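You operate a simulated robot arm through the tools that you are given. There is no shell and no other tool. Be economical: measure what you need, move in short steps, check, and stop when the job is done.

The job below is to be done with a simulated two-armed robot. You get a single attempt, and the scene is never put back.

## Task
Dock the white module, write the frost program to it, then stand it in the green pocket.
Fine: hold the clamp button to put it in and to lift it out; program knob on frost, press write and wait for the green lamp before it comes out; the other module stays in its pocket.

The check looks at the end state, three seconds after you hand in, the way a careful person would. Anything else that was tipped, shoved, dropped, spilled or broken makes it a failure.

## Robot
Two 6-joint arms with two-finger parallel grippers on one trunk, on a base that drives. Base frame: it is fixed to the floor where the robot stands at the start and does not move with it; the origin is under the middle of the robot, x ahead of it, y to its left, z up; the surface under the hand at the start is at about z = 828. Units: mm, rad, N and s.
The left shoulder is at the start at [60, 187, 1122], the right one opposite. With the tool pointing down near the work surface each hand reaches from about 260 to 620 mm from the robot's upright axis, wherever it stands, measured 20 degrees to its own side. Places, roughly: green pocket [500, 0, 800]; program knob [300, 200, 800]. Payload 1.57 kg a hand.
The tool frame of a hand sits at the grasp point between the pads (the TCP): z along the fingers, y along the line on which they close. The tips reach 30 mm beyond it. Largest opening 110 mm; finger width 24, thickness 12; the body of the gripper, 48 by 112 mm, starts 78 mm behind the TCP.
Orientation is that of the tool frame in the base frame, as [roll, pitch, yaw] about the fixed x, y, z axes, in that order (R = Rz(yaw) Ry(pitch) Rx(roll)). With the fingers straight down and closing along the base's y, the tool's x points along the base's -x, its y along +y and its z along -z.

## Interface
- The arms move only by the tool apply_moves. It takes "left_targets", "right_targets" or both (then of equal length, played together; a hand with none holds still); each is one flat list of numbers, 7 for each row, row after row: the turn, a rotation vector about the base's x, y, z in rad, then the shift along the base's x, y, z in mm, then the opening in per cent of the stroke, from 0 (shut) to 100 (fully open). In form: [ax, ay, az, x, y, z, grip, ax, ay, az, x, y, z, grip, ...]. A call has 1 to 8 rows; each row is the pose to reach, as a shift and turn from the pose commanded when the call began. A row lasts 0.2 s, in which the tool goes at most 50 mm and 0.15 rad; a call with a longer step from one row to the next is refused whole, and so is a gripper value outside its range. A pose out of reach is approached as far as the arm can. The call stops where the force on the tool passes 90 N (or 10 N more than at its start, if that is more) or the arm is blocked; 0.2 s more then pass. Each finger travels about 153 mm/s and halts on what it meets, pressing with about 23 N; the grip force reading is that of the motor and also rises with nothing between the fingers. The clock runs only during rows and for 0.2 s after the last one: add rows that repeat a pose to give the fingers time. The reply holds the time, the measured pose of the TCP, the force on the tool along the base axes, the opening and the grip force, in the units named above and with some noise, with the torque about the TCP (base axes, N m) and any sound that the robot's microphone picked up, and new pictures: "views" is both (left out), scene, wrist or none (wrist: the cameras of the hands that moved).
- Cameras (640 x 400 px; columns grow to the right, rows downward): "scene" is now at [10.9, 13.3, 1657.5]; the picture's right is [0.18, -0.98, 0.00], its down [-0.80, -0.14, -0.58] and it looks along [0.57, 0.10, -0.81] (base axes); focal length 260 px, centre (320, 200). "left" rides on the left gripper at [70, -16, -141] in its tool frame; the picture's right is [0.23, 0.97, 0.00], its down [-0.86, 0.20, -0.48] and it looks along [-0.47, 0.11, 0.88] (tool axes); focal length 222 px, centre (320, 200). "right" rides on the right gripper at [70, 16, -141] in its tool frame; the picture's right is [-0.23, 0.97, 0.00], its down [-0.86, -0.20, -0.48] and it looks along [-0.47, -0.11, 0.88] (tool axes); focal length 222 px, centre (320, 200). There is no depth. A picture from a camera that has moved, and an enlarged one, comes with that camera's place and axes in the base frame and with its lens.
- lift_body(by): slides the trunk up (or, below 0, down) by that many mm; the arms and the scene camera ride with it, the base frame stays. It gives what a move gives, with no picture.
- roll_base(legs): drives the robot by 1 to 6 legs, each [ahead, left, turn to the left] in mm, mm and rad, along the robot's own axes; the way and the turn of a leg run together, so that a leg with both is an arc; at most 1500 mm and 3.142 rad a leg. The arms and the cameras ride along, it lands a little off, and it stops where it bumps. It gives what a move gives, and a new picture of the scene camera.
- turn_head(pan, tilt): turns the head with the scene camera to pan (to the left, within 1.501 rad either way) and tilt (down, from -0.506 to 1.204), counted from straight ahead of the robot. It gives what a move gives, and a new picture of the scene camera.
- close_up(camera, box): a new picture of the part [left, top, right, bottom] of that camera's present view, enlarged. It takes no simulated time.
- finish_job(): hands the job in; it is judged then, once.

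Go step by step. Nothing tells you exact positions but the pictures and the camera data: compare them with the known pose of the tool, close in by small moves and look again before you grip or let go. The budget is 120 turns and 260 pictures, counting those below and the enlarged ones. Unless the task says otherwise, let go and move clear before handing in, and close with one line.

The tools are called after ">>>" as a command line: name --argument value ..., lists and objects as JSON in quotes. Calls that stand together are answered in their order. apply_moves: Moves the arms, as the interface text tells. Its arguments: {"type":"object","properties":{"left_targets":{"type":"array","items":{"type":"number"}},"right_targets":{"type":"array","items":{"type":"number"}},"views":{"type":"string","enum":["both","scene","wrist","none"]}},"required":[]} The other tools are called the same way: lift_body (by) slides the trunk up or down; roll_base (legs) drives the base; turn_head (pan, tilt) turns the head that bears the scene camera; close_up (camera, box) takes an enlarged picture of a part of a camera's view; finish_job () hands the job in.

At the start:

```text
time: 0.0
left_tool_pos: [426.4, 373.5, 1098.1]
left_orientation: [-3.141, 0.001, 3.14]
left_contact_force: [0.2, 0.6, 0.6]
left_torque: [0.01, 0.0, -0.03]
left_opening: 110.0
left_grip_force: 0.1
right_tool_pos: [434.7, -67.2, 1133.2]
right_orientation: [3.141, 0.0, 3.141]
right_contact_force: [0.0, -0.2, -0.1]
right_torque: [0.02, 0.0, 0.0]
right_opening: 109.9
right_grip_force: 0.1
trunk travel left (down, up): [-750.0, 240.0]
robot x, y, heading: [-0.0, 2.1, -0.002]
head pan, tilt: [0.178, 0.949]
```

scene: 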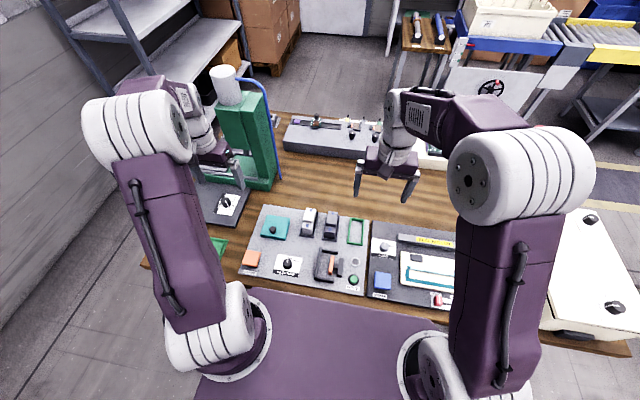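
right: 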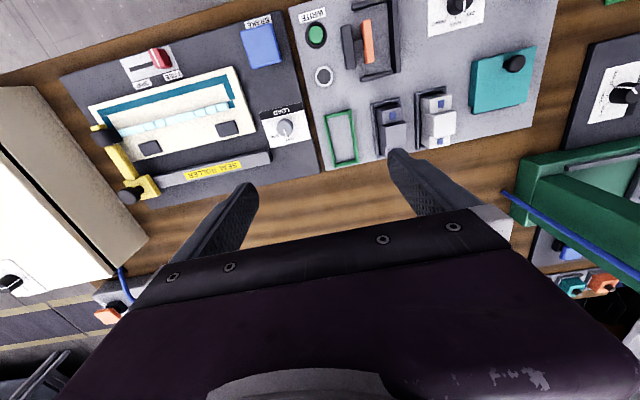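
left: 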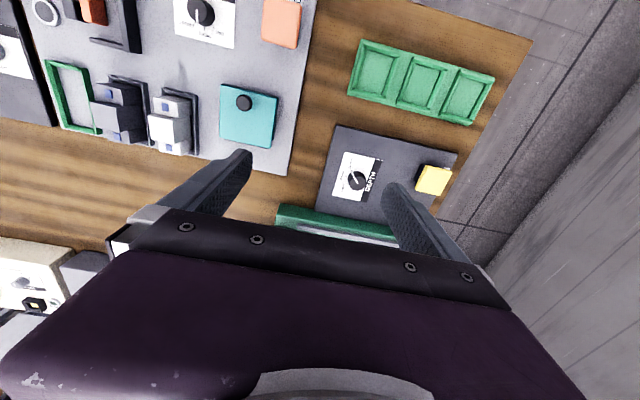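

I see the programmer panel with white and dark modules, a green pocket, a dock with an orange clamp, a knob, and a green write button. I'll take enlarged views first.

>>> close_up --camera "scene" --box '[230, 195, 380, 300]'

>>> close_up --camera "right" --box '[290, 0, 550, 170]'

>>> close_up --camera "left" --box '[0, 0, 320, 200]'

```text
3.81 times, centred on (305, 248) of scene
camera zoom: at [10.9, 13.3, 1657.5], right [0.18, -0.98, 0.0], down [-0.8, -0.14, -0.58], along [0.57, 0.1, -0.81], focal length 991 px, centre (377, 19)
```

zoom: 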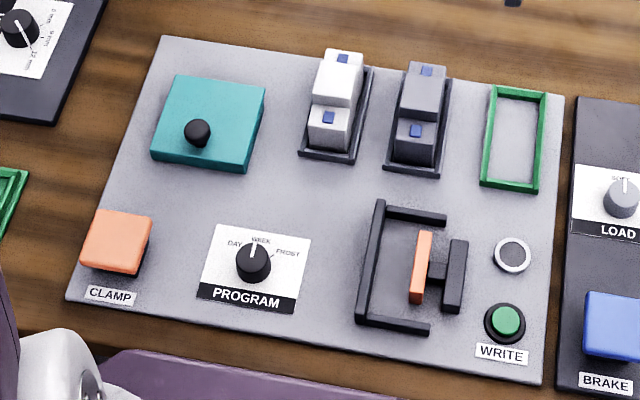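

```text
2.35 times, centred on (420, 85) of right
camera zoom: at [365.4, -51.2, 1276.8], right [0.23, 0.97, 0.0], down [0.86, -0.2, 0.48], along [0.47, -0.11, -0.88], focal length 523 px, centre (85, 471)
```

zoom: 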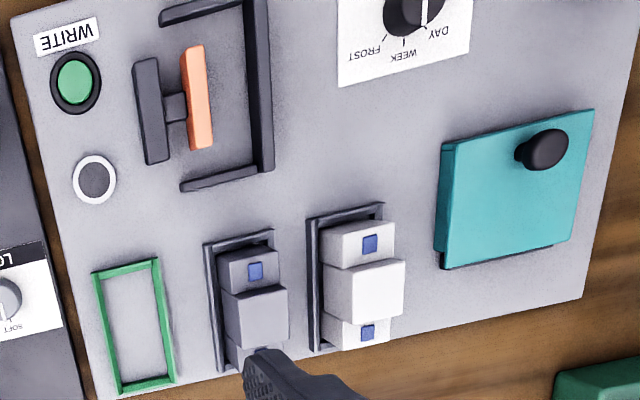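

```text
2.00 times, centred on (160, 100) of left
camera zoom: at [358.0, 357.1, 1239.0], right [-0.23, 0.97, 0.0], down [0.86, 0.2, 0.48], along [0.47, 0.11, -0.88], focal length 444 px, centre (640, 400)
```

zoom: 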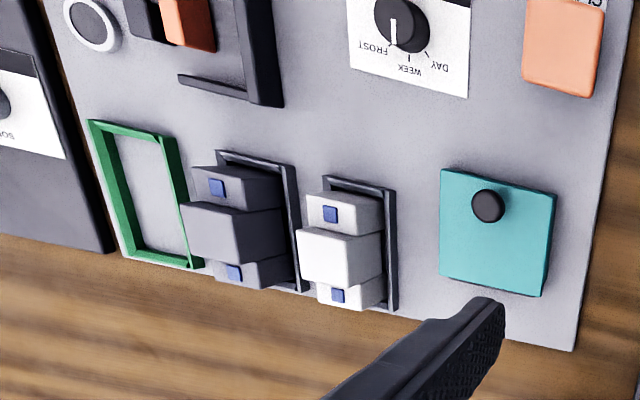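

The panel is square to the base axes. Estimates are clamp button (308,294), knob (311,173), dock (332,64), write (301,-42), white module (484,136) and green pocket (475,-34). I'll bring the left hand over the knob for a closer look.

>>> apply_moves --left_targets '[0, 0, 0, -20, -33, -20, 100, 0, 0, 0, -40, -67, -40, 100, 0, 0, 0, -60, -100, -60, 100, 0, 0, 0, -80, -133, -80, 100, 0, 0, 0, -100, -167, -100, 60, 0, 0, 0, -115, -200, -118, 50, 0, 0, 0, -115, -200, -118, 50]' --right_targets '[0, 0, 0, -10, 8, -20, 100, 0, 0, 0, -20, 16, -40, 100, 0, 0, 0, -30, 24, -60, 100, 0, 0, 0, -40, 32, -80, 100, 0, 0, 0, -50, 40, -100, 60, 0, 0, 0, -50, 40, -110, 60, 0, 0, 0, -50, 40, -110, 60]'

```text
time: 1.6
left_tool_pos: [310.8, 174.1, 980.4]
left_orientation: [3.14, 0.001, 3.141]
left_contact_force: [-0.2, -0.6, -0.2]
left_torque: [-0.03, -0.04, 0.01]
left_opening: 54.8
left_grip_force: 0.0
right_tool_pos: [385.0, -27.5, 1023.8]
right_orientation: [3.141, 0.0, -3.141]
right_contact_force: [0.2, -0.6, 0.2]
right_torque: [-0.04, -0.01, -0.01]
right_opening: 65.9
right_grip_force: 0.1
trunk travel left (down, up): [-750.0, 240.0]
robot x, y, heading: [1.0, -1.3, -0.001]
head pan, tilt: [0.178, 0.949]
camera scene: at [10.5, 13.9, 1657.5], right [0.18, -0.98, 0.0], down [-0.8, -0.14, -0.58], along [0.57, 0.1, -0.81], focal length 260 px, centre (320, 200)
camera right: at [315.1, -10.8, 1166.6], right [0.23, 0.97, 0.0], down [0.86, -0.2, 0.48], along [0.47, -0.11, -0.88], focal length 222 px, centre (320, 200)
camera left: at [242.9, 157.8, 1120.9], right [-0.23, 0.97, 0.0], down [0.86, 0.2, 0.48], along [0.47, 0.11, -0.88], focal length 222 px, centre (320, 200)
```

scene: 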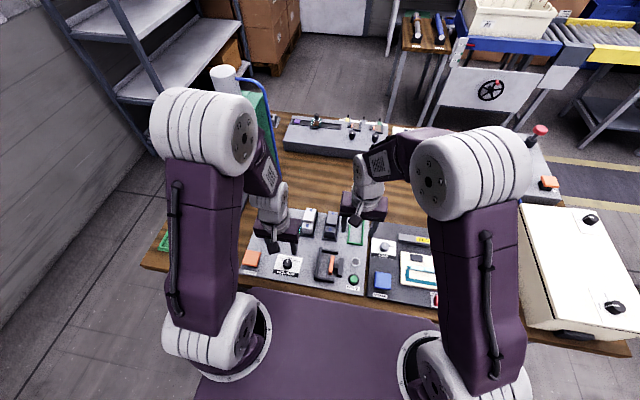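
right: 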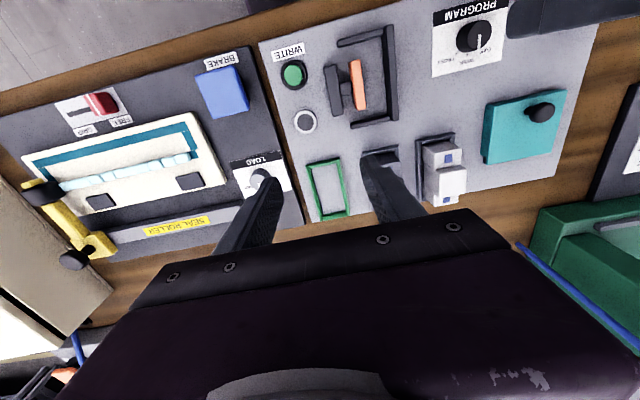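
left: 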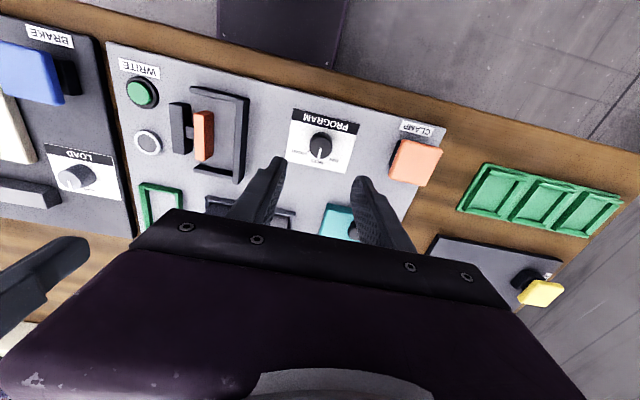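

>>> close_up --camera "left" --box '[280, 95, 370, 180]'

>>> close_up --camera "right" --box '[260, 0, 580, 220]'

>>> close_up --camera "left" --box '[100, 60, 280, 200]'

>>> close_up --camera "scene" --box '[230, 195, 380, 300]'

```text
4.71 times, centred on (325, 138) of left
camera zoom: at [242.9, 157.8, 1120.9], right [-0.23, 0.97, 0.0], down [0.86, 0.2, 0.48], along [0.47, 0.11, -0.88], focal length 1045 px, centre (296, 494)
```

zoom: 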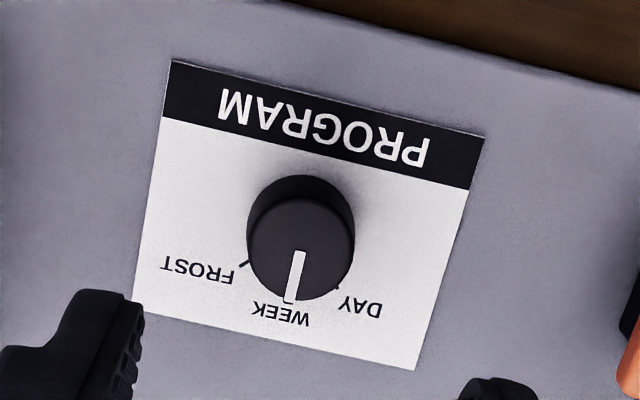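

```text
1.82 times, centred on (420, 110) of right
camera zoom: at [315.1, -10.8, 1166.6], right [0.23, 0.97, 0.0], down [0.86, -0.2, 0.48], along [0.47, -0.11, -0.88], focal length 404 px, centre (138, 364)
```

zoom: 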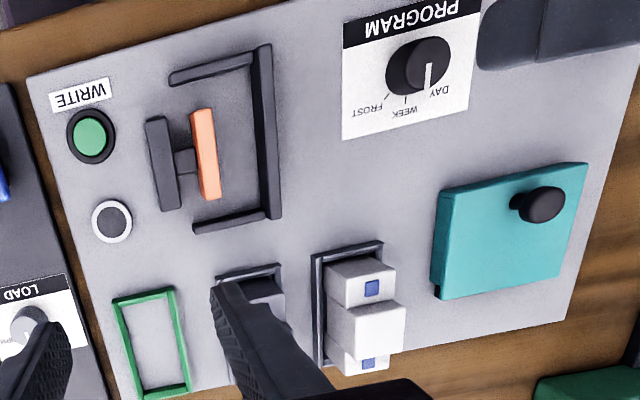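

```text
2.86 times, centred on (190, 130) of left
camera zoom: at [242.9, 157.8, 1120.9], right [-0.23, 0.97, 0.0], down [0.86, 0.2, 0.48], along [0.47, 0.11, -0.88], focal length 635 px, centre (691, 400)
```

zoom: 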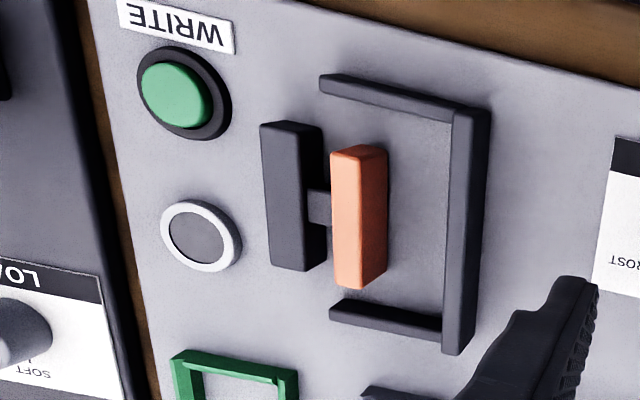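

```text
3.81 times, centred on (305, 248) of scene
camera zoom: at [10.5, 13.9, 1657.5], right [0.18, -0.98, 0.0], down [-0.8, -0.14, -0.58], along [0.57, 0.1, -0.81], focal length 991 px, centre (377, 19)
```

zoom: 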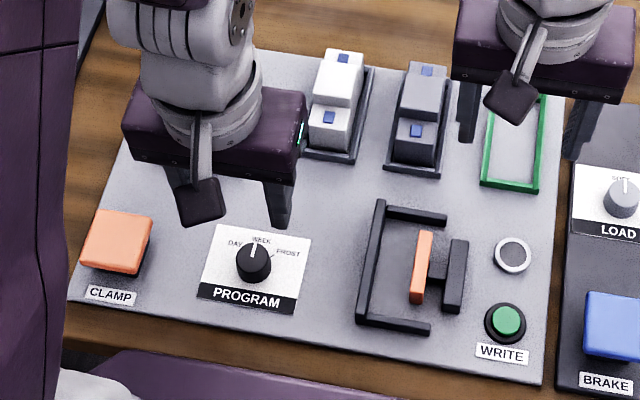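

Using both cameras, the knob top is at about (312,175,862) with its pointer on WEEK. FROST is about 45° clockwise from there. I'll lower the left hand over the knob.

>>> apply_moves --left_targets '[0, 0, 0, 1, 1, -40, 50, 0, 0, 0, 1, 1, -75, 50, 0, 0, 0, 1, 1, -95, 50, 0, 0, 0, 1, 1, -103, 50]' --views "wrist"

>>> close_up --camera "scene" --box '[230, 195, 380, 300]'

```text
time: 2.6
left_tool_pos: [312.2, 174.6, 877.3]
left_orientation: [3.141, 0.0, -3.14]
left_contact_force: [0.3, -0.2, 0.6]
left_torque: [-0.01, 0.03, -0.01]
left_opening: 55.0
left_grip_force: 0.1
right_tool_pos: [384.2, -27.4, 1023.3]
right_orientation: [-3.141, 0.0, 3.141]
right_contact_force: [0.4, 0.3, 0.7]
right_torque: [0.01, -0.04, 0.01]
right_opening: 66.1
right_grip_force: 0.0
trunk travel left (down, up): [-750.0, 240.0]
robot x, y, heading: [-1.8, 0.8, 0.001]
head pan, tilt: [0.178, 0.949]
camera left: at [244.0, 157.5, 1017.8], right [-0.23, 0.97, 0.0], down [0.86, 0.2, 0.48], along [0.47, 0.11, -0.88], focal length 222 px, centre (320, 200)
```

left: 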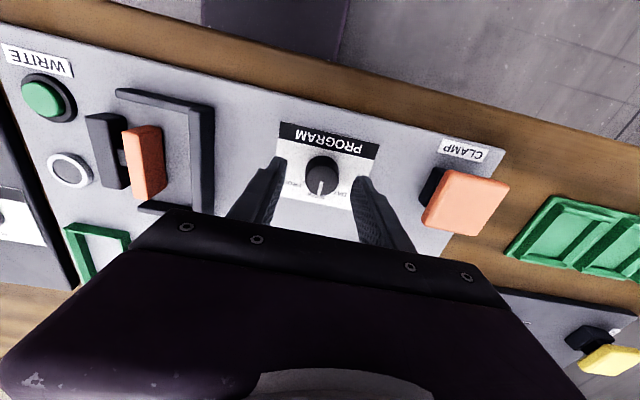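

```text
3.81 times, centred on (305, 248) of scene
camera zoom: at [11.5, 13.2, 1657.5], right [0.18, -0.98, 0.0], down [-0.8, -0.14, -0.58], along [0.57, 0.1, -0.81], focal length 991 px, centre (377, 19)
```

zoom: 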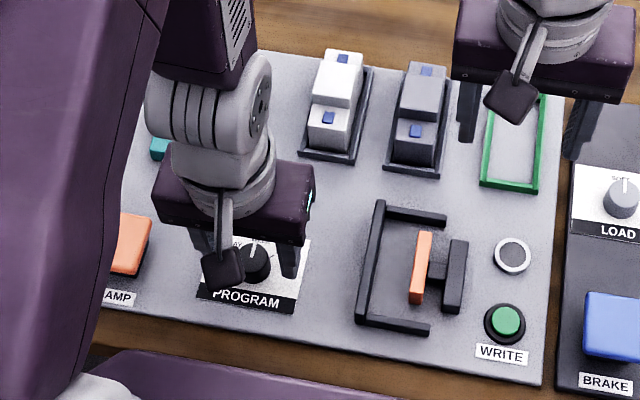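

The knob sits between the fingers. I'll grip it and turn it clockwise 45°.

>>> apply_moves --left_targets '[0, 0, 0, 0, 0, 0, 0, 0, 0, 0, 0, 0, 0, 0, 0, 0, -0.14, 0, 0, 0, 0, 0, 0, -0.28, 0, 0, 0, 0, 0, 0, -0.42, 0, 0, 0, 0, 0, 0, -0.56, 0, 0, 0, 0, 0, 0, -0.7, 0, 0, 0, 0, 0, 0, -0.79, 0, 0, 0, 0]' --views "wrist"

>>> close_up --camera "left" --box '[240, 100, 400, 220]'

```text
time: 4.4
left_tool_pos: [312.5, 177.6, 877.7]
left_orientation: [-3.14, 0.004, 2.35]
left_contact_force: [4.4, 28.6, 20.2]
left_torque: [1.23, 0.06, 0.04]
left_opening: 27.8
left_grip_force: 38.1
right_tool_pos: [385.4, -23.1, 1022.4]
right_orientation: [-3.138, 0.001, -3.139]
right_contact_force: [0.6, -0.3, 0.3]
right_torque: [0.01, -0.03, -0.03]
right_opening: 66.1
right_grip_force: 0.1
trunk travel left (down, up): [-750.0, 240.0]
robot x, y, heading: [-1.0, 1.2, -0.0]
head pan, tilt: [0.178, 0.949]
camera left: at [253.0, 215.9, 1017.5], right [0.53, 0.85, 0.0], down [0.74, -0.47, 0.48], along [0.41, -0.26, -0.88], focal length 222 px, centre (320, 200)
```

left: 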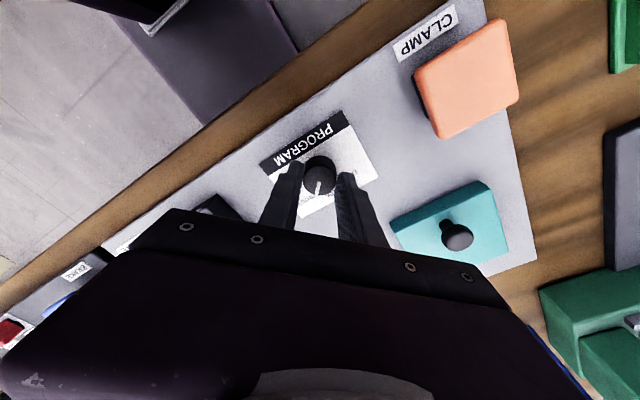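

```text
3.33 times, centred on (320, 160) of left
camera zoom: at [253.0, 215.9, 1017.5], right [0.53, 0.85, 0.0], down [0.74, -0.47, 0.48], along [0.41, -0.26, -0.88], focal length 740 px, centre (320, 333)
```

zoom: 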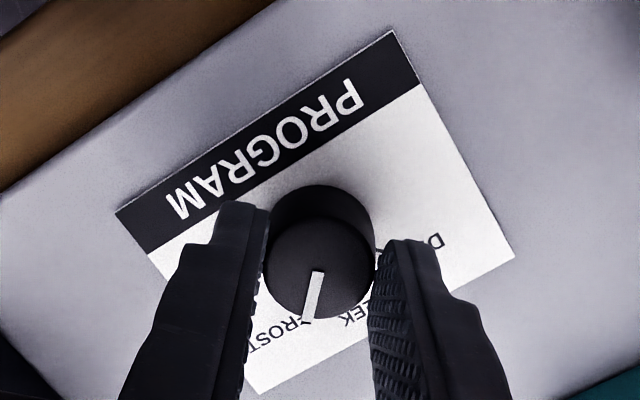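

The knob turned with the hand. I'll release it, rise and check the pointer.

>>> apply_moves --left_targets '[0, 0, 0, 0, 0, 0, 50, 0, 0, 0, 0, 0, 0, 50, 0, 0, 0, 0, 0, 40, 50, 0, 0, 0.14, 0, 0, 80, 50, 0, 0, 0.28, 0, 0, 100, 50, 0, 0, 0.42, 0, 0, 100, 50, 0, 0, 0.56, 0, 0, 100, 50, 0, 0, 0.7, 0, 0, 100, 50]' --views "wrist"

>>> close_up --camera "left" --box '[280, 95, 370, 180]'

>>> close_up --camera "scene" --box '[270, 230, 320, 280]'

```text
time: 6.2
left_tool_pos: [312.5, 175.5, 978.3]
left_orientation: [-3.141, -0.001, 3.054]
left_contact_force: [0.0, -0.3, 1.0]
left_torque: [-0.01, -0.01, 0.0]
left_opening: 55.1
left_grip_force: 0.1
right_tool_pos: [385.7, -28.1, 1023.8]
right_orientation: [3.141, 0.001, -3.141]
right_contact_force: [0.9, -0.7, -0.3]
right_torque: [-0.05, 0.04, -0.01]
right_opening: 66.0
right_grip_force: 0.0
trunk travel left (down, up): [-750.0, 240.0]
robot x, y, heading: [1.4, 0.9, -0.0]
head pan, tilt: [0.178, 0.949]
camera left: at [242.9, 164.4, 1117.6], right [-0.14, 0.99, 0.0], down [0.87, 0.12, 0.48], along [0.47, 0.07, -0.88], focal length 222 px, centre (320, 200)
```

left: 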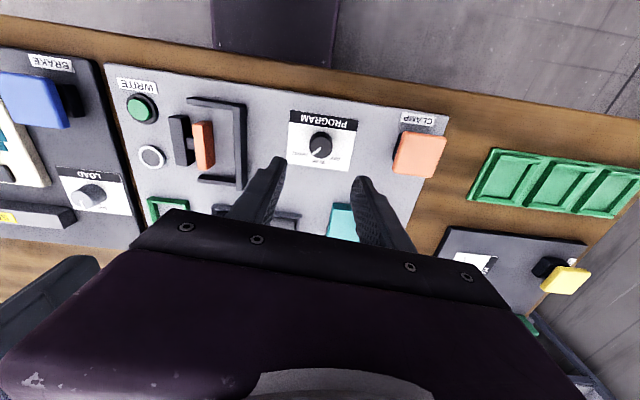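

```text
4.71 times, centred on (325, 138) of left
camera zoom: at [242.9, 164.4, 1117.6], right [-0.14, 0.99, 0.0], down [0.87, 0.12, 0.48], along [0.47, 0.07, -0.88], focal length 1045 px, centre (296, 494)
```

zoom: 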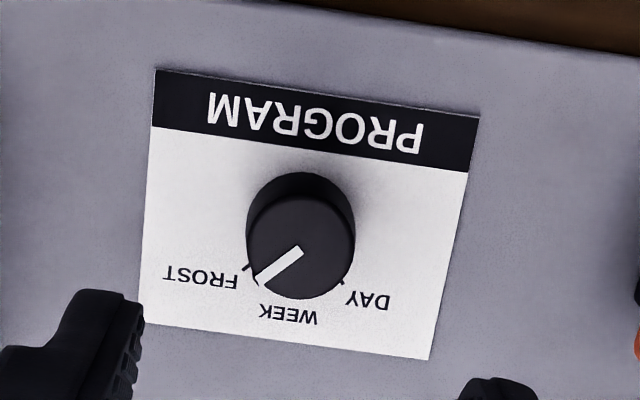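

```text
8.00 times, centred on (295, 255) of scene
camera zoom: at [10.9, 13.5, 1657.5], right [0.18, -0.98, 0.0], down [-0.8, -0.14, -0.58], along [0.57, 0.1, -0.81], focal length 2082 px, centre (520, -240)
```

zoom: 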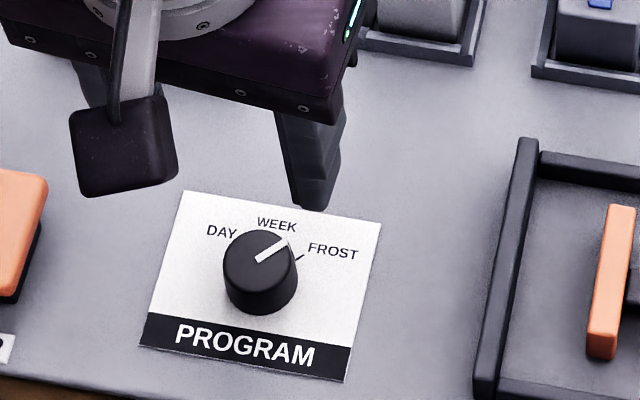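

The pointer is on FROST. Next the left hand goes above the clamp button with fingers closed, and the right hand goes above the white module.

>>> apply_moves --left_targets '[0, 0, 0.03, -2, 25, 0, 30, 0, 0, 0.06, -4, 50, 0, 10, 0, 0, 0.087, -7, 80, -10, 0, 0, 0, 0.087, -9, 105, -30, 0, 0, 0, 0.087, -9, 116, -50, 0, 0, 0, 0.087, -9, 116, -58, 0]' --right_targets '[0, 0, 0, 20, 25, 0, 60, 0, 0, 0, 40, 60, 0, 60, 0, 0, 0, 60, 95, -10, 60, 0, 0, 0, 80, 130, -30, 60, 0, 0, 0, 99, 163, -50, 60, 0, 0, 0, 99, 165, -64, 60]'

>>> close_up --camera "right" --box '[220, 80, 420, 220]'

>>> close_up --camera "scene" --box '[230, 195, 380, 300]'

```text
time: 7.6
left_tool_pos: [304.3, 291.8, 919.2]
left_orientation: [3.14, -0.001, 3.139]
left_contact_force: [0.6, -0.9, -0.4]
left_torque: [0.03, 0.0, -0.04]
left_opening: 0.0
left_grip_force: 20.6
right_tool_pos: [484.5, 136.0, 961.4]
right_orientation: [3.142, -0.002, -3.141]
right_contact_force: [-0.1, 0.0, 0.3]
right_torque: [0.0, -0.02, -0.01]
right_opening: 66.0
right_grip_force: 0.1
trunk travel left (down, up): [-750.0, 240.0]
robot x, y, heading: [2.6, 1.6, -0.0]
head pan, tilt: [0.178, 0.949]
camera scene: at [10.5, 12.3, 1657.6], right [0.18, -0.98, 0.0], down [-0.8, -0.14, -0.58], along [0.57, 0.1, -0.81], focal length 260 px, centre (320, 200)
camera right: at [413.7, 153.1, 1103.3], right [0.23, 0.97, 0.0], down [0.86, -0.2, 0.48], along [0.47, -0.11, -0.88], focal length 222 px, centre (320, 200)
camera left: at [234.8, 273.6, 1059.7], right [-0.22, 0.97, 0.0], down [0.86, 0.2, 0.48], along [0.47, 0.11, -0.88], focal length 222 px, centre (320, 200)
```

scene: 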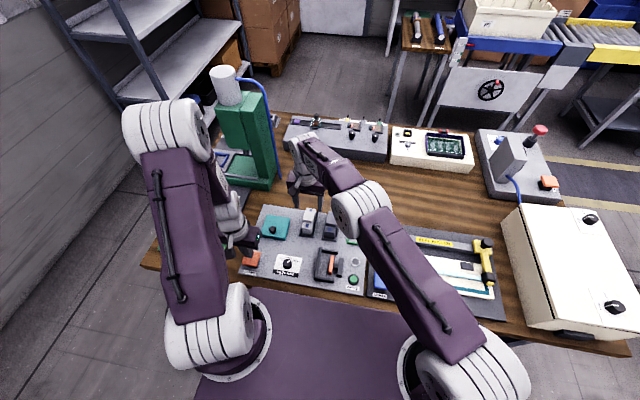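
right: 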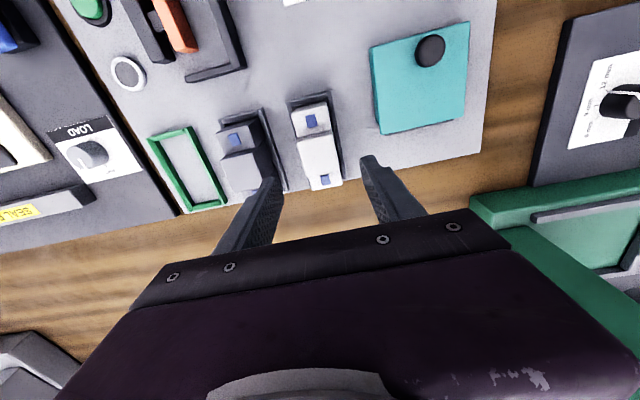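
left: 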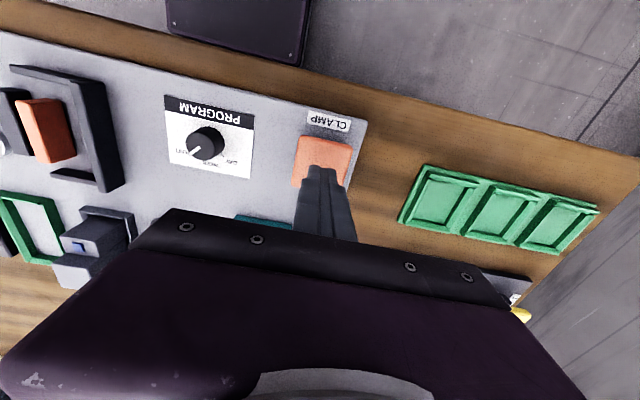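

```text
2.86 times, centred on (320, 150) of right
camera zoom: at [413.7, 153.1, 1103.3], right [0.23, 0.97, 0.0], down [0.86, -0.2, 0.48], along [0.47, -0.11, -0.88], focal length 635 px, centre (320, 343)
```

zoom: 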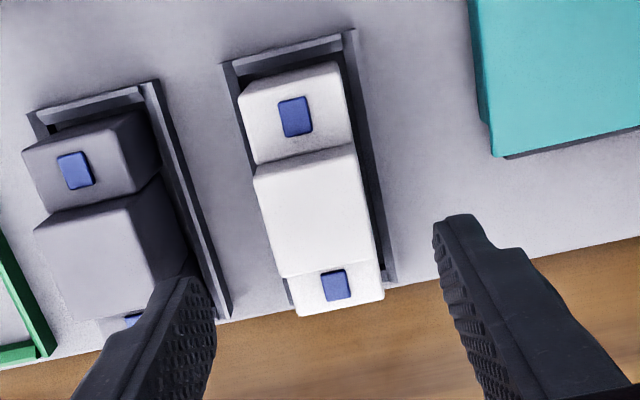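

```text
3.81 times, centred on (305, 248) of scene
camera zoom: at [10.5, 12.3, 1657.6], right [0.18, -0.98, 0.0], down [-0.8, -0.14, -0.58], along [0.57, 0.1, -0.81], focal length 991 px, centre (377, 19)
```

zoom: 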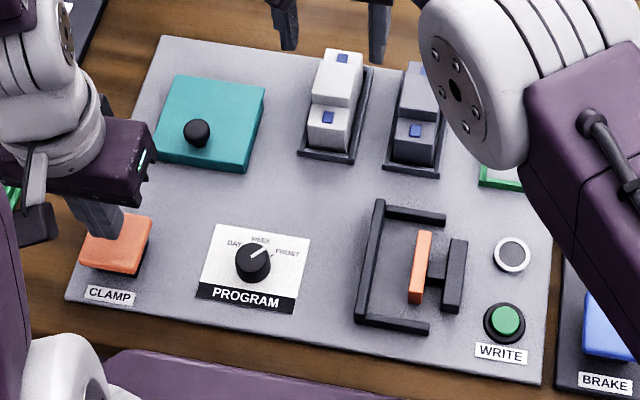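

The white module's tall block is at about (481,136), top near 885, roughly 38 mm wide. I'll test the clamp button with the left hand while the right hand lowers partway.

>>> apply_moves --left_targets '[0, 0, 0, 0, 0, -15, 0, 0, 0, 0, 0, 0, -25, 0, 0, 0, 0, 0, 0, -30, 0, 0, 0, 0, 0, 0, -34, 0, 0, 0, 0, 0, 0, -37, 0]' --right_targets '[0, 0, 0, -3, 0, -15, 60, 0, 0, 0, -3, 0, -30, 60, 0, 0, 0, -3, 0, -40, 60, 0, 0, 0, -3, 0, -50, 60, 0, 0, 0, -3, 0, -55, 60]' --views "wrist"

>>> close_up --camera "scene" --box '[230, 195, 380, 300]'

>>> close_up --camera "right" --box '[220, 100, 420, 240]'

```text
time: 8.8
left_tool_pos: [303.3, 289.7, 885.1]
left_orientation: [3.137, 0.009, 3.136]
left_contact_force: [4.0, 9.0, 55.3]
left_torque: [0.28, 0.15, -0.49]
left_opening: 0.2
left_grip_force: 20.9
right_tool_pos: [478.7, 136.4, 906.6]
right_orientation: [3.139, 0.003, -3.142]
right_contact_force: [0.4, 0.4, -0.5]
right_torque: [-0.02, -0.02, -0.01]
right_opening: 66.0
right_grip_force: 0.2
trunk travel left (down, up): [-750.0, 240.0]
robot x, y, heading: [0.1, 0.7, 0.0]
head pan, tilt: [0.178, 0.949]
camera right: at [408.3, 152.6, 1050.0], right [0.23, 0.97, 0.0], down [0.85, -0.2, 0.48], along [0.47, -0.11, -0.88], focal length 222 px, centre (320, 200)
camera left: at [233.6, 273.4, 1025.4], right [-0.22, 0.97, 0.0], down [0.85, 0.19, 0.49], along [0.47, 0.11, -0.87], focal length 222 px, centre (320, 200)
```

right: 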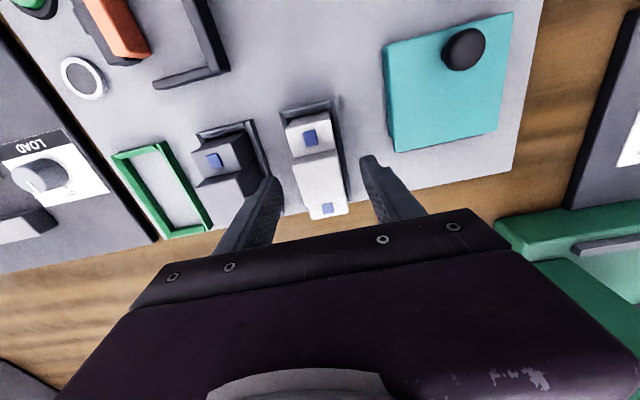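
left: 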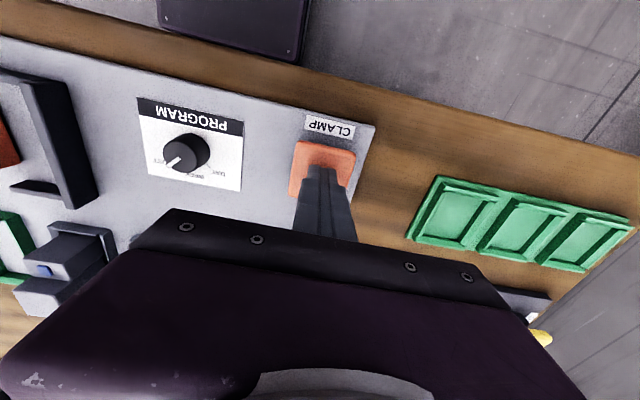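

```text
3.81 times, centred on (305, 248) of scene
camera zoom: at [6.7, 10.8, 1658.5], right [0.18, -0.98, 0.0], down [-0.8, -0.14, -0.58], along [0.57, 0.1, -0.81], focal length 991 px, centre (377, 19)
```

zoom: 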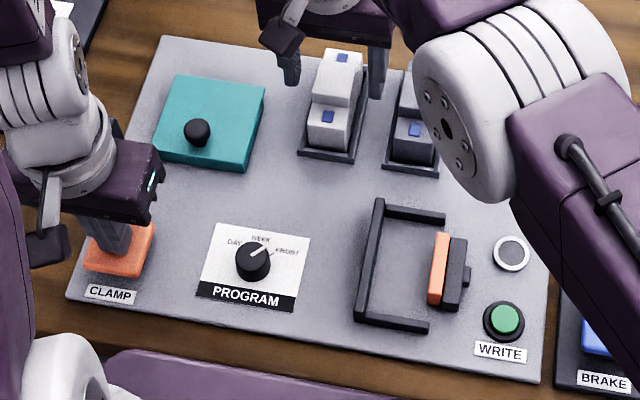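

```text
2.86 times, centred on (320, 170) of right
camera zoom: at [408.3, 152.6, 1050.0], right [0.23, 0.97, 0.0], down [0.85, -0.2, 0.48], along [0.47, -0.11, -0.88], focal length 635 px, centre (320, 286)
```

zoom: 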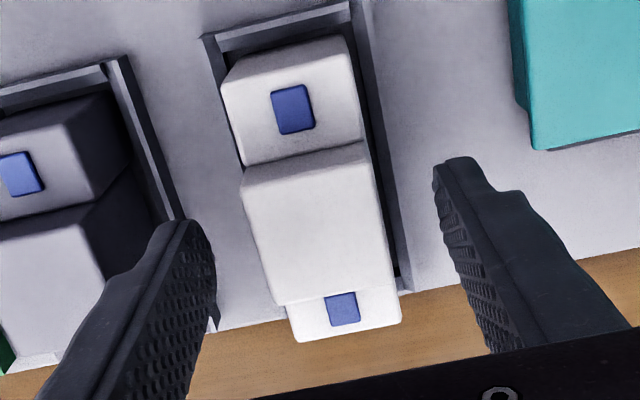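

The clamp opens at about 55 N. I'll release it, lower the right hand to grip height and grip the white module.

>>> apply_moves --left_targets '[0, 0, 0, 0, 0, 20, 0, 0, 0, 0, 0, 0, 37, 0, 0, 0, 0, 0, 0, 37, 0, 0, 0, 0, 0, 0, 37, 0, 0, 0, 0, 0, 0, 37, 0, 0, 0, 0, 0, 0, 37, 0]' --right_targets '[0, 0, 0, 0, 0, 0, 60, 0, 0, 0, 0, 0, -8, 60, 0, 0, 0, 1, 0, -16, 60, 0, 0, 0, 1, 0, -16, 20, 0, 0, 0, 1, 0, -16, 0, 0, 0, 0, 1, 0, -16, 0]' --views "wrist"

>>> close_up --camera "right" --box '[220, 100, 420, 240]'

```text
time: 10.2
left_tool_pos: [304.1, 290.8, 919.5]
left_orientation: [3.141, -0.001, 3.139]
left_contact_force: [0.4, 0.1, 0.6]
left_torque: [-0.02, 0.0, -0.01]
left_opening: 0.0
left_grip_force: 21.5
right_tool_pos: [483.1, 138.2, 888.8]
right_orientation: [-3.14, 0.0, -3.141]
right_contact_force: [-0.1, 0.0, 0.1]
right_torque: [-0.02, 0.0, -0.01]
right_opening: 35.6
right_grip_force: 23.1
trunk travel left (down, up): [-750.0, 240.0]
robot x, y, heading: [2.5, 0.6, -0.004]
head pan, tilt: [0.178, 0.949]
camera right: at [412.6, 154.1, 1031.6], right [0.23, 0.97, 0.0], down [0.86, -0.2, 0.48], along [0.47, -0.11, -0.88], focal length 222 px, centre (320, 200)
camera left: at [235.7, 273.9, 1059.7], right [-0.22, 0.97, 0.0], down [0.86, 0.2, 0.48], along [0.47, 0.11, -0.88], focal length 222 px, centre (320, 200)
```

right: 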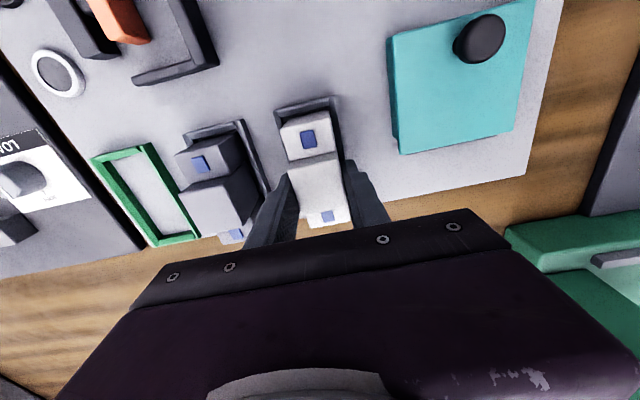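
left: 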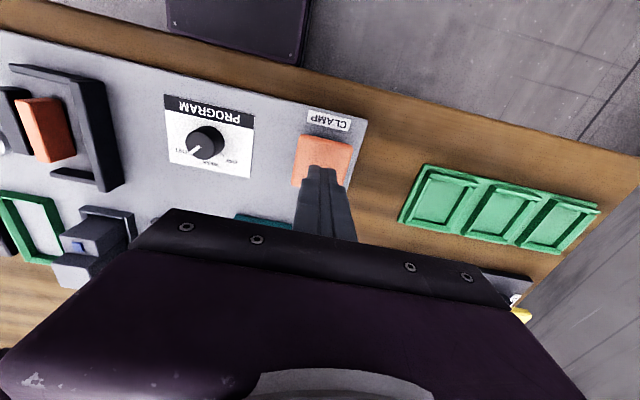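

```text
2.86 times, centred on (320, 170) of right
camera zoom: at [412.6, 154.1, 1031.6], right [0.23, 0.97, 0.0], down [0.86, -0.2, 0.48], along [0.47, -0.11, -0.88], focal length 635 px, centre (320, 286)
```

zoom: 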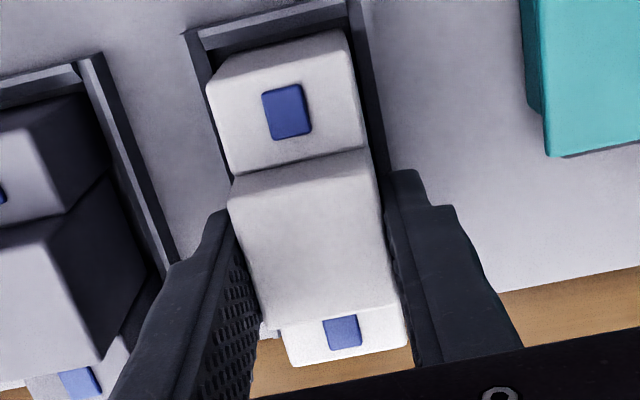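

Module gripped, 35.6 mm wide. I'll lift it straight up.

>>> apply_moves --right_targets '[0, 0, 0, 0, 0, 10, 0, 0, 0, 0, 0, 0, 25, 0, 0, 0, 0, 0, 0, 50, 0, 0, 0, 0, 0, 0, 80, 0, 0, 0, 0, 0, 0, 100, 0, 0, 0, 0, 0, 0, 100, 0]' --views "both"

>>> close_up --camera "right" --box '[220, 80, 420, 220]'

>>> close_up --camera "scene" --box '[230, 195, 380, 300]'

```text
time: 11.6
left_tool_pos: [304.7, 290.8, 919.4]
left_orientation: [3.141, -0.001, 3.137]
left_contact_force: [0.1, -0.7, 0.6]
left_torque: [0.02, 0.0, 0.0]
left_opening: 0.2
left_grip_force: 21.3
right_tool_pos: [481.6, 137.2, 988.4]
right_orientation: [-3.14, 0.001, -3.141]
right_contact_force: [-0.3, 0.8, -1.6]
right_torque: [0.01, -0.01, 0.0]
right_opening: 35.6
right_grip_force: 23.3
trunk travel left (down, up): [-750.0, 240.0]
robot x, y, heading: [0.8, 1.8, -0.003]
head pan, tilt: [0.178, 0.949]
camera scene: at [11.3, 13.5, 1657.5], right [0.18, -0.98, 0.0], down [-0.8, -0.14, -0.58], along [0.57, 0.1, -0.81], focal length 260 px, centre (320, 200)
camera right: at [412.4, 153.8, 1131.7], right [0.23, 0.97, 0.0], down [0.86, -0.2, 0.48], along [0.47, -0.11, -0.88], focal length 222 px, centre (320, 200)
```

scene: 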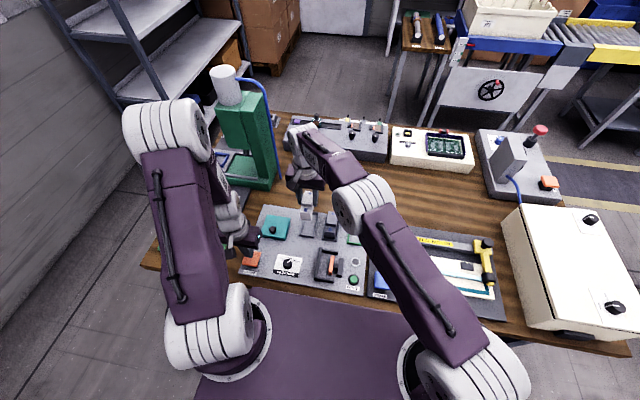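
right: 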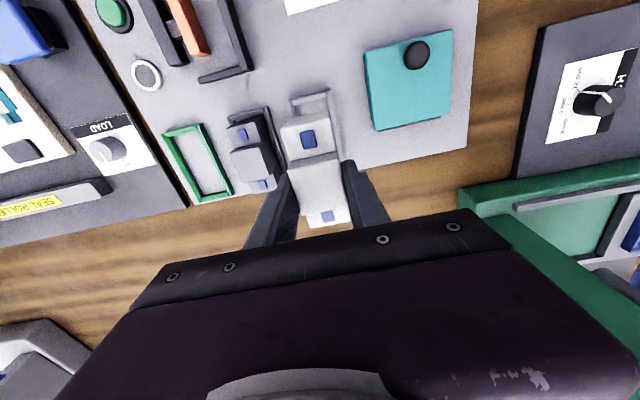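

```text
2.86 times, centred on (320, 150) of right
camera zoom: at [412.4, 153.8, 1131.7], right [0.23, 0.97, 0.0], down [0.86, -0.2, 0.48], along [0.47, -0.11, -0.88], focal length 635 px, centre (320, 343)
```

zoom: 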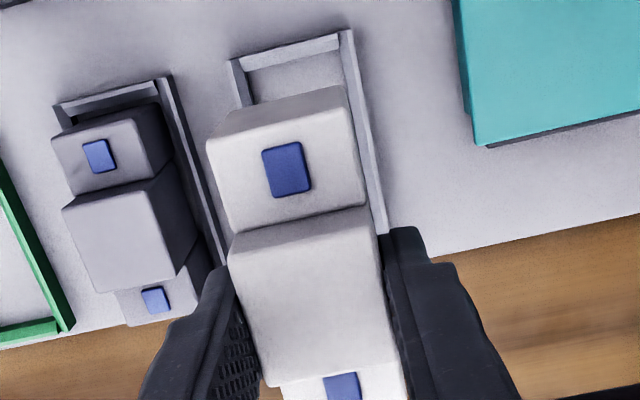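

```text
3.81 times, centred on (305, 248) of scene
camera zoom: at [11.3, 13.5, 1657.5], right [0.18, -0.98, 0.0], down [-0.8, -0.14, -0.58], along [0.57, 0.1, -0.81], focal length 991 px, centre (377, 19)
```

zoom: 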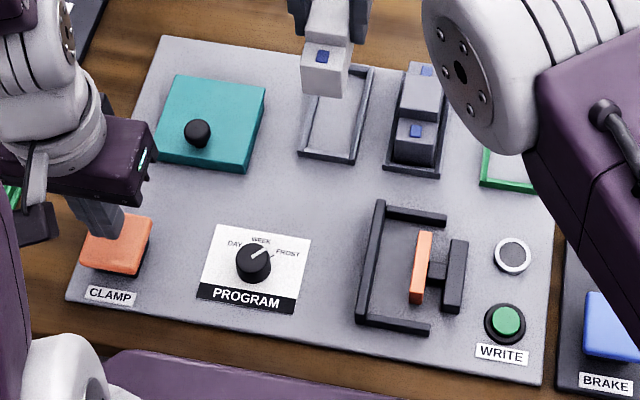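

I'm measuring the dock geometry at higher zoom before approaching.

>>> close_up --camera "scene" --box '[308, 238, 348, 288]'

>>> close_up --camera "left" --box '[0, 50, 130, 210]'

```text
8.00 times, centred on (328, 263) of scene
camera zoom: at [11.3, 13.5, 1657.5], right [0.18, -0.98, 0.0], down [-0.8, -0.14, -0.58], along [0.57, 0.1, -0.81], focal length 2082 px, centre (256, -304)
```

zoom: 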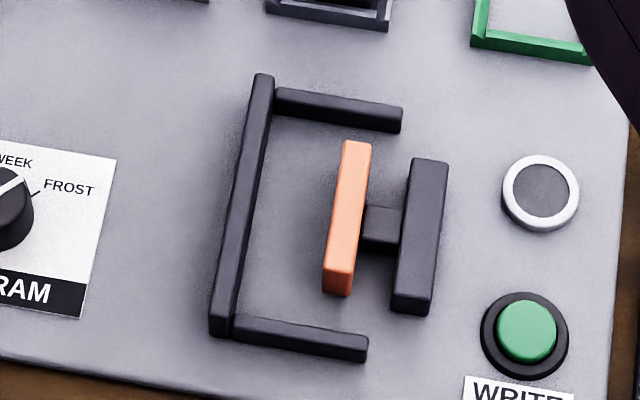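

```text
2.50 times, centred on (65, 130) of left
camera zoom: at [235.7, 273.9, 1059.7], right [-0.22, 0.97, 0.0], down [0.86, 0.2, 0.48], along [0.47, 0.11, -0.88], focal length 555 px, centre (958, 375)
```

zoom: 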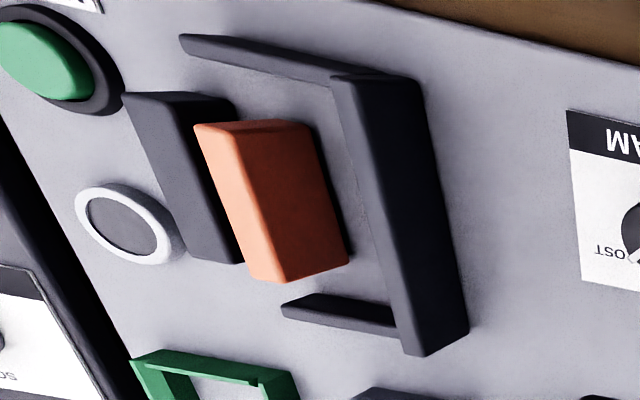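

The dock interior spans x about 287–378, the back wall face is at y≈72 with top z≈850, and the open pad face is at y≈23. I'll carry the module above the dock.

>>> apply_moves --right_targets '[0, 0, 0, -37, -23, 0, 0, 0, 0, 0, -74, -45, 0, 0, 0, 0, 0, -110, -68, 0, 0, 0, 0, 0, -147, -90, 0, 0, 0, 0, 0, -147, -90, -30, 0, 0, 0, 0, -147, -90, -55, 0, 0, 0, 0, -147, -90, -55, 0]' --views "both"

>>> close_up --camera "right" --box '[220, 60, 420, 220]'

>>> close_up --camera "scene" --box '[298, 220, 358, 290]'

>>> close_up --camera "left" --box '[0, 20, 160, 200]'

```text
time: 13.2
left_tool_pos: [303.5, 290.8, 918.5]
left_orientation: [3.141, 0.0, 3.139]
left_contact_force: [0.8, 0.3, -0.3]
left_torque: [0.01, -0.03, 0.01]
left_opening: 0.1
left_grip_force: 21.2
right_tool_pos: [335.0, 47.2, 932.7]
right_orientation: [-3.141, 0.002, -3.141]
right_contact_force: [-0.5, -0.7, -1.0]
right_torque: [0.01, -0.04, 0.01]
right_opening: 35.4
right_grip_force: 22.8
trunk travel left (down, up): [-750.0, 240.0]
robot x, y, heading: [-1.5, 2.5, -0.001]
head pan, tilt: [0.178, 0.949]
camera scene: at [9.7, 12.8, 1657.5], right [0.18, -0.98, 0.0], down [-0.8, -0.14, -0.58], along [0.57, 0.1, -0.81], focal length 260 px, centre (320, 200)
camera right: at [264.2, 63.8, 1076.7], right [0.23, 0.97, 0.0], down [0.85, -0.2, 0.48], along [0.47, -0.11, -0.88], focal length 222 px, centre (320, 200)
```

scene: 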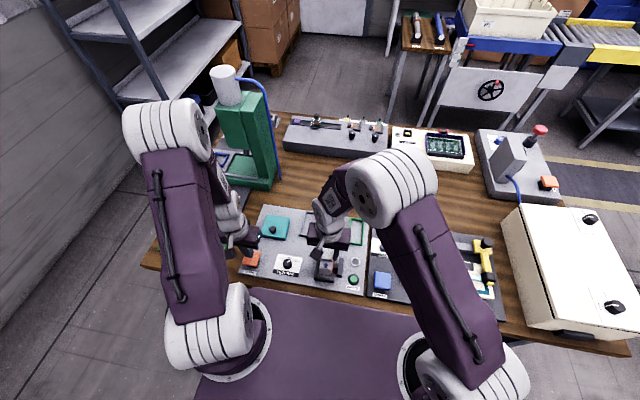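
right: 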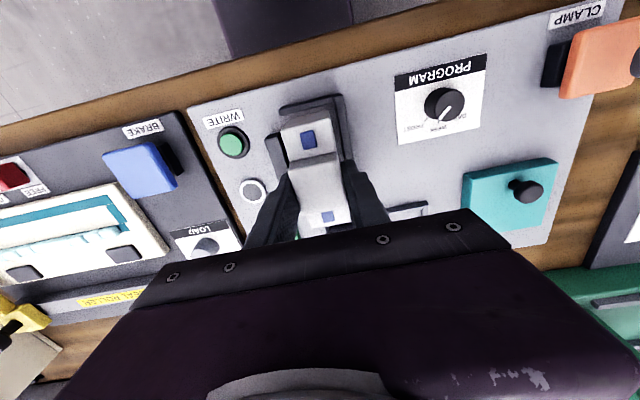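

```text
2.50 times, centred on (320, 140) of right
camera zoom: at [264.2, 63.8, 1076.7], right [0.23, 0.97, 0.0], down [0.85, -0.2, 0.48], along [0.47, -0.11, -0.88], focal length 555 px, centre (320, 350)
```

zoom: 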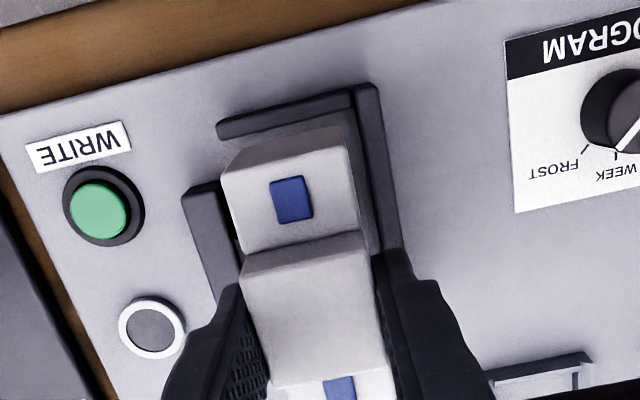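

```text
5.71 times, centred on (328, 255) of scene
camera zoom: at [9.7, 12.8, 1657.5], right [0.18, -0.98, 0.0], down [-0.8, -0.14, -0.58], along [0.57, 0.1, -0.81], focal length 1487 px, centre (274, -114)
```

zoom: 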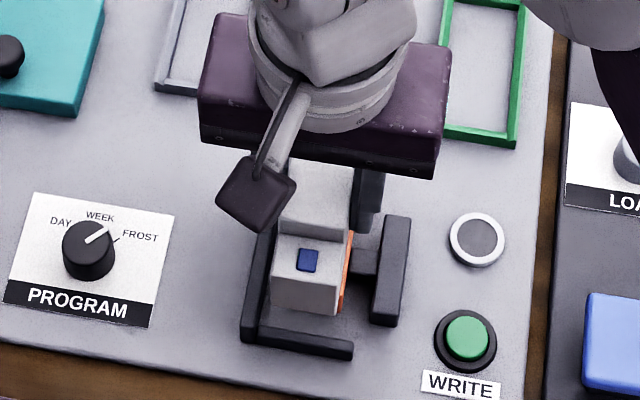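

```text
2.22 times, centred on (80, 110) of left
camera zoom: at [234.7, 273.4, 1060.1], right [-0.22, 0.97, 0.0], down [0.86, 0.2, 0.48], along [0.47, 0.11, -0.88], focal length 494 px, centre (853, 400)
```

zoom: 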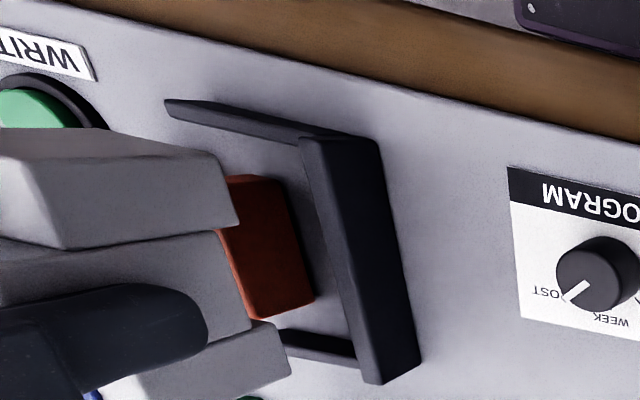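

The module is centred over the dock to within a few mm. Now I'll press and hold the clamp button, then check before lowering.

>>> apply_moves --left_targets '[0, 0, 0, 0, 0, -20, 0, 0, 0, 0, 0, 0, -28, 0, 0, 0, 0, 0, 0, -33, 0, 0, 0, 0, 0, 0, -37, 0, 0, 0, 0, 0, 0, -37, 0, 0, 0, 0, 0, 0, -37, 0]' --right_targets '[0, 0, 0, 0, 0, 0, 0, 0, 0, 0, 0, 0, 0, 0, 0, 0, 0, 0, 0, -10, 0, 0, 0, 0, 0, 0, -15, 0, 0, 0, 0, 0, 0, -18, 0, 0, 0, 0, 0, 0, -18, 0]' --views "none"

>>> close_up --camera "scene" --box '[298, 220, 358, 290]'

>>> close_up --camera "right" --box '[220, 60, 420, 220]'

>>> close_up --camera "left" --box '[0, 20, 160, 200]'

```text
time: 14.6
left_tool_pos: [303.4, 290.5, 884.9]
left_orientation: [3.137, 0.009, 3.137]
left_contact_force: [7.2, 12.6, 65.2]
left_torque: [0.38, 0.1, -0.49]
left_opening: 0.0
left_grip_force: 21.0
right_tool_pos: [332.3, 46.6, 915.8]
right_orientation: [3.141, 0.003, 3.141]
right_contact_force: [0.5, -1.5, -2.1]
right_torque: [0.03, -0.01, -0.01]
right_opening: 35.4
right_grip_force: 23.1
trunk travel left (down, up): [-750.0, 240.0]
robot x, y, heading: [2.5, 2.0, 0.002]
head pan, tilt: [0.178, 0.949]
```

```text
5.71 times, centred on (328, 255) of scene
camera zoom: at [6.5, 10.6, 1658.1], right [0.18, -0.98, 0.0], down [-0.8, -0.14, -0.58], along [0.58, 0.1, -0.81], focal length 1487 px, centre (274, -114)
```

zoom: 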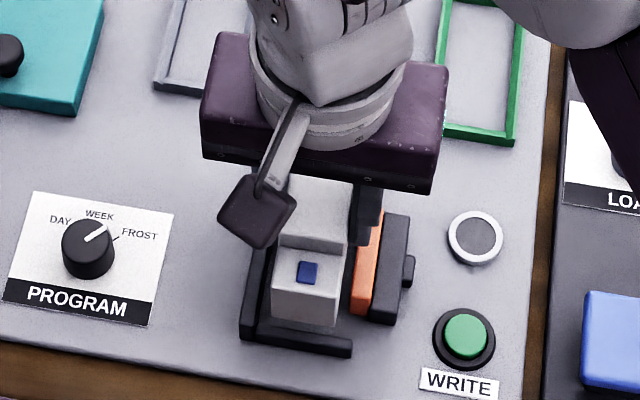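

```text
2.50 times, centred on (320, 140) of right
camera zoom: at [262.5, 62.4, 1060.1], right [0.23, 0.97, 0.0], down [0.85, -0.2, 0.48], along [0.47, -0.11, -0.88], focal length 555 px, centre (320, 350)
```

zoom: 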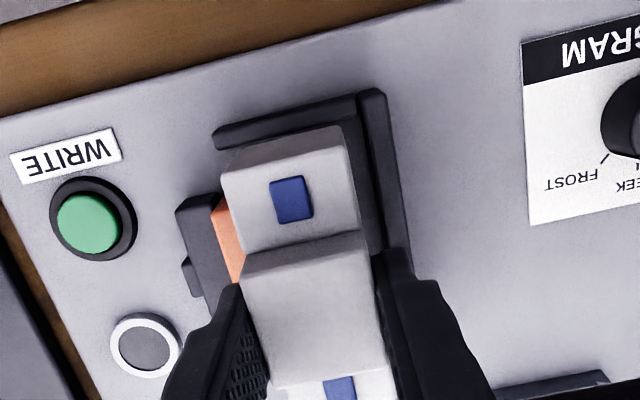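

```text
2.22 times, centred on (80, 110) of left
camera zoom: at [233.8, 273.5, 1024.9], right [-0.22, 0.97, 0.0], down [0.85, 0.19, 0.49], along [0.47, 0.11, -0.87], focal length 494 px, centre (853, 400)
```

zoom: 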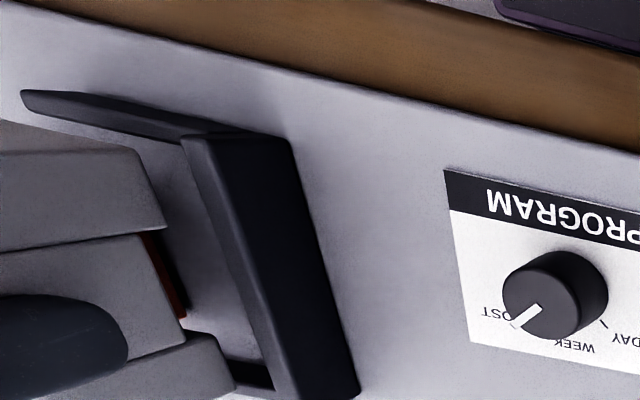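

The clamp is open with clearance on both sides in y. I'll check the far-end clearance in x from the left camera.

>>> close_up --camera "left" --box '[0, 120, 140, 230]'

```text
3.64 times, centred on (70, 175) of left
camera zoom: at [233.8, 273.5, 1024.9], right [-0.22, 0.97, 0.0], down [0.85, 0.19, 0.49], along [0.47, 0.11, -0.87], focal length 808 px, centre (1229, 291)
```

zoom: 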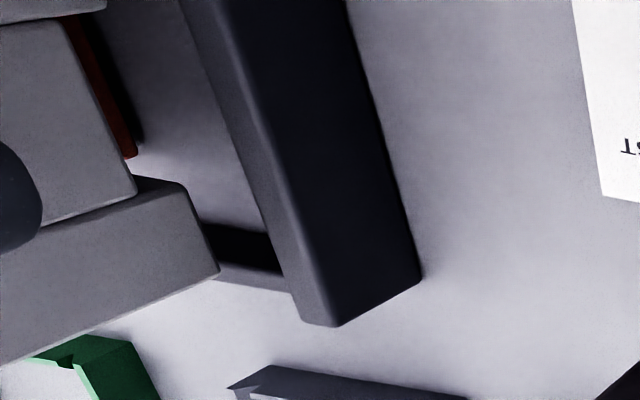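

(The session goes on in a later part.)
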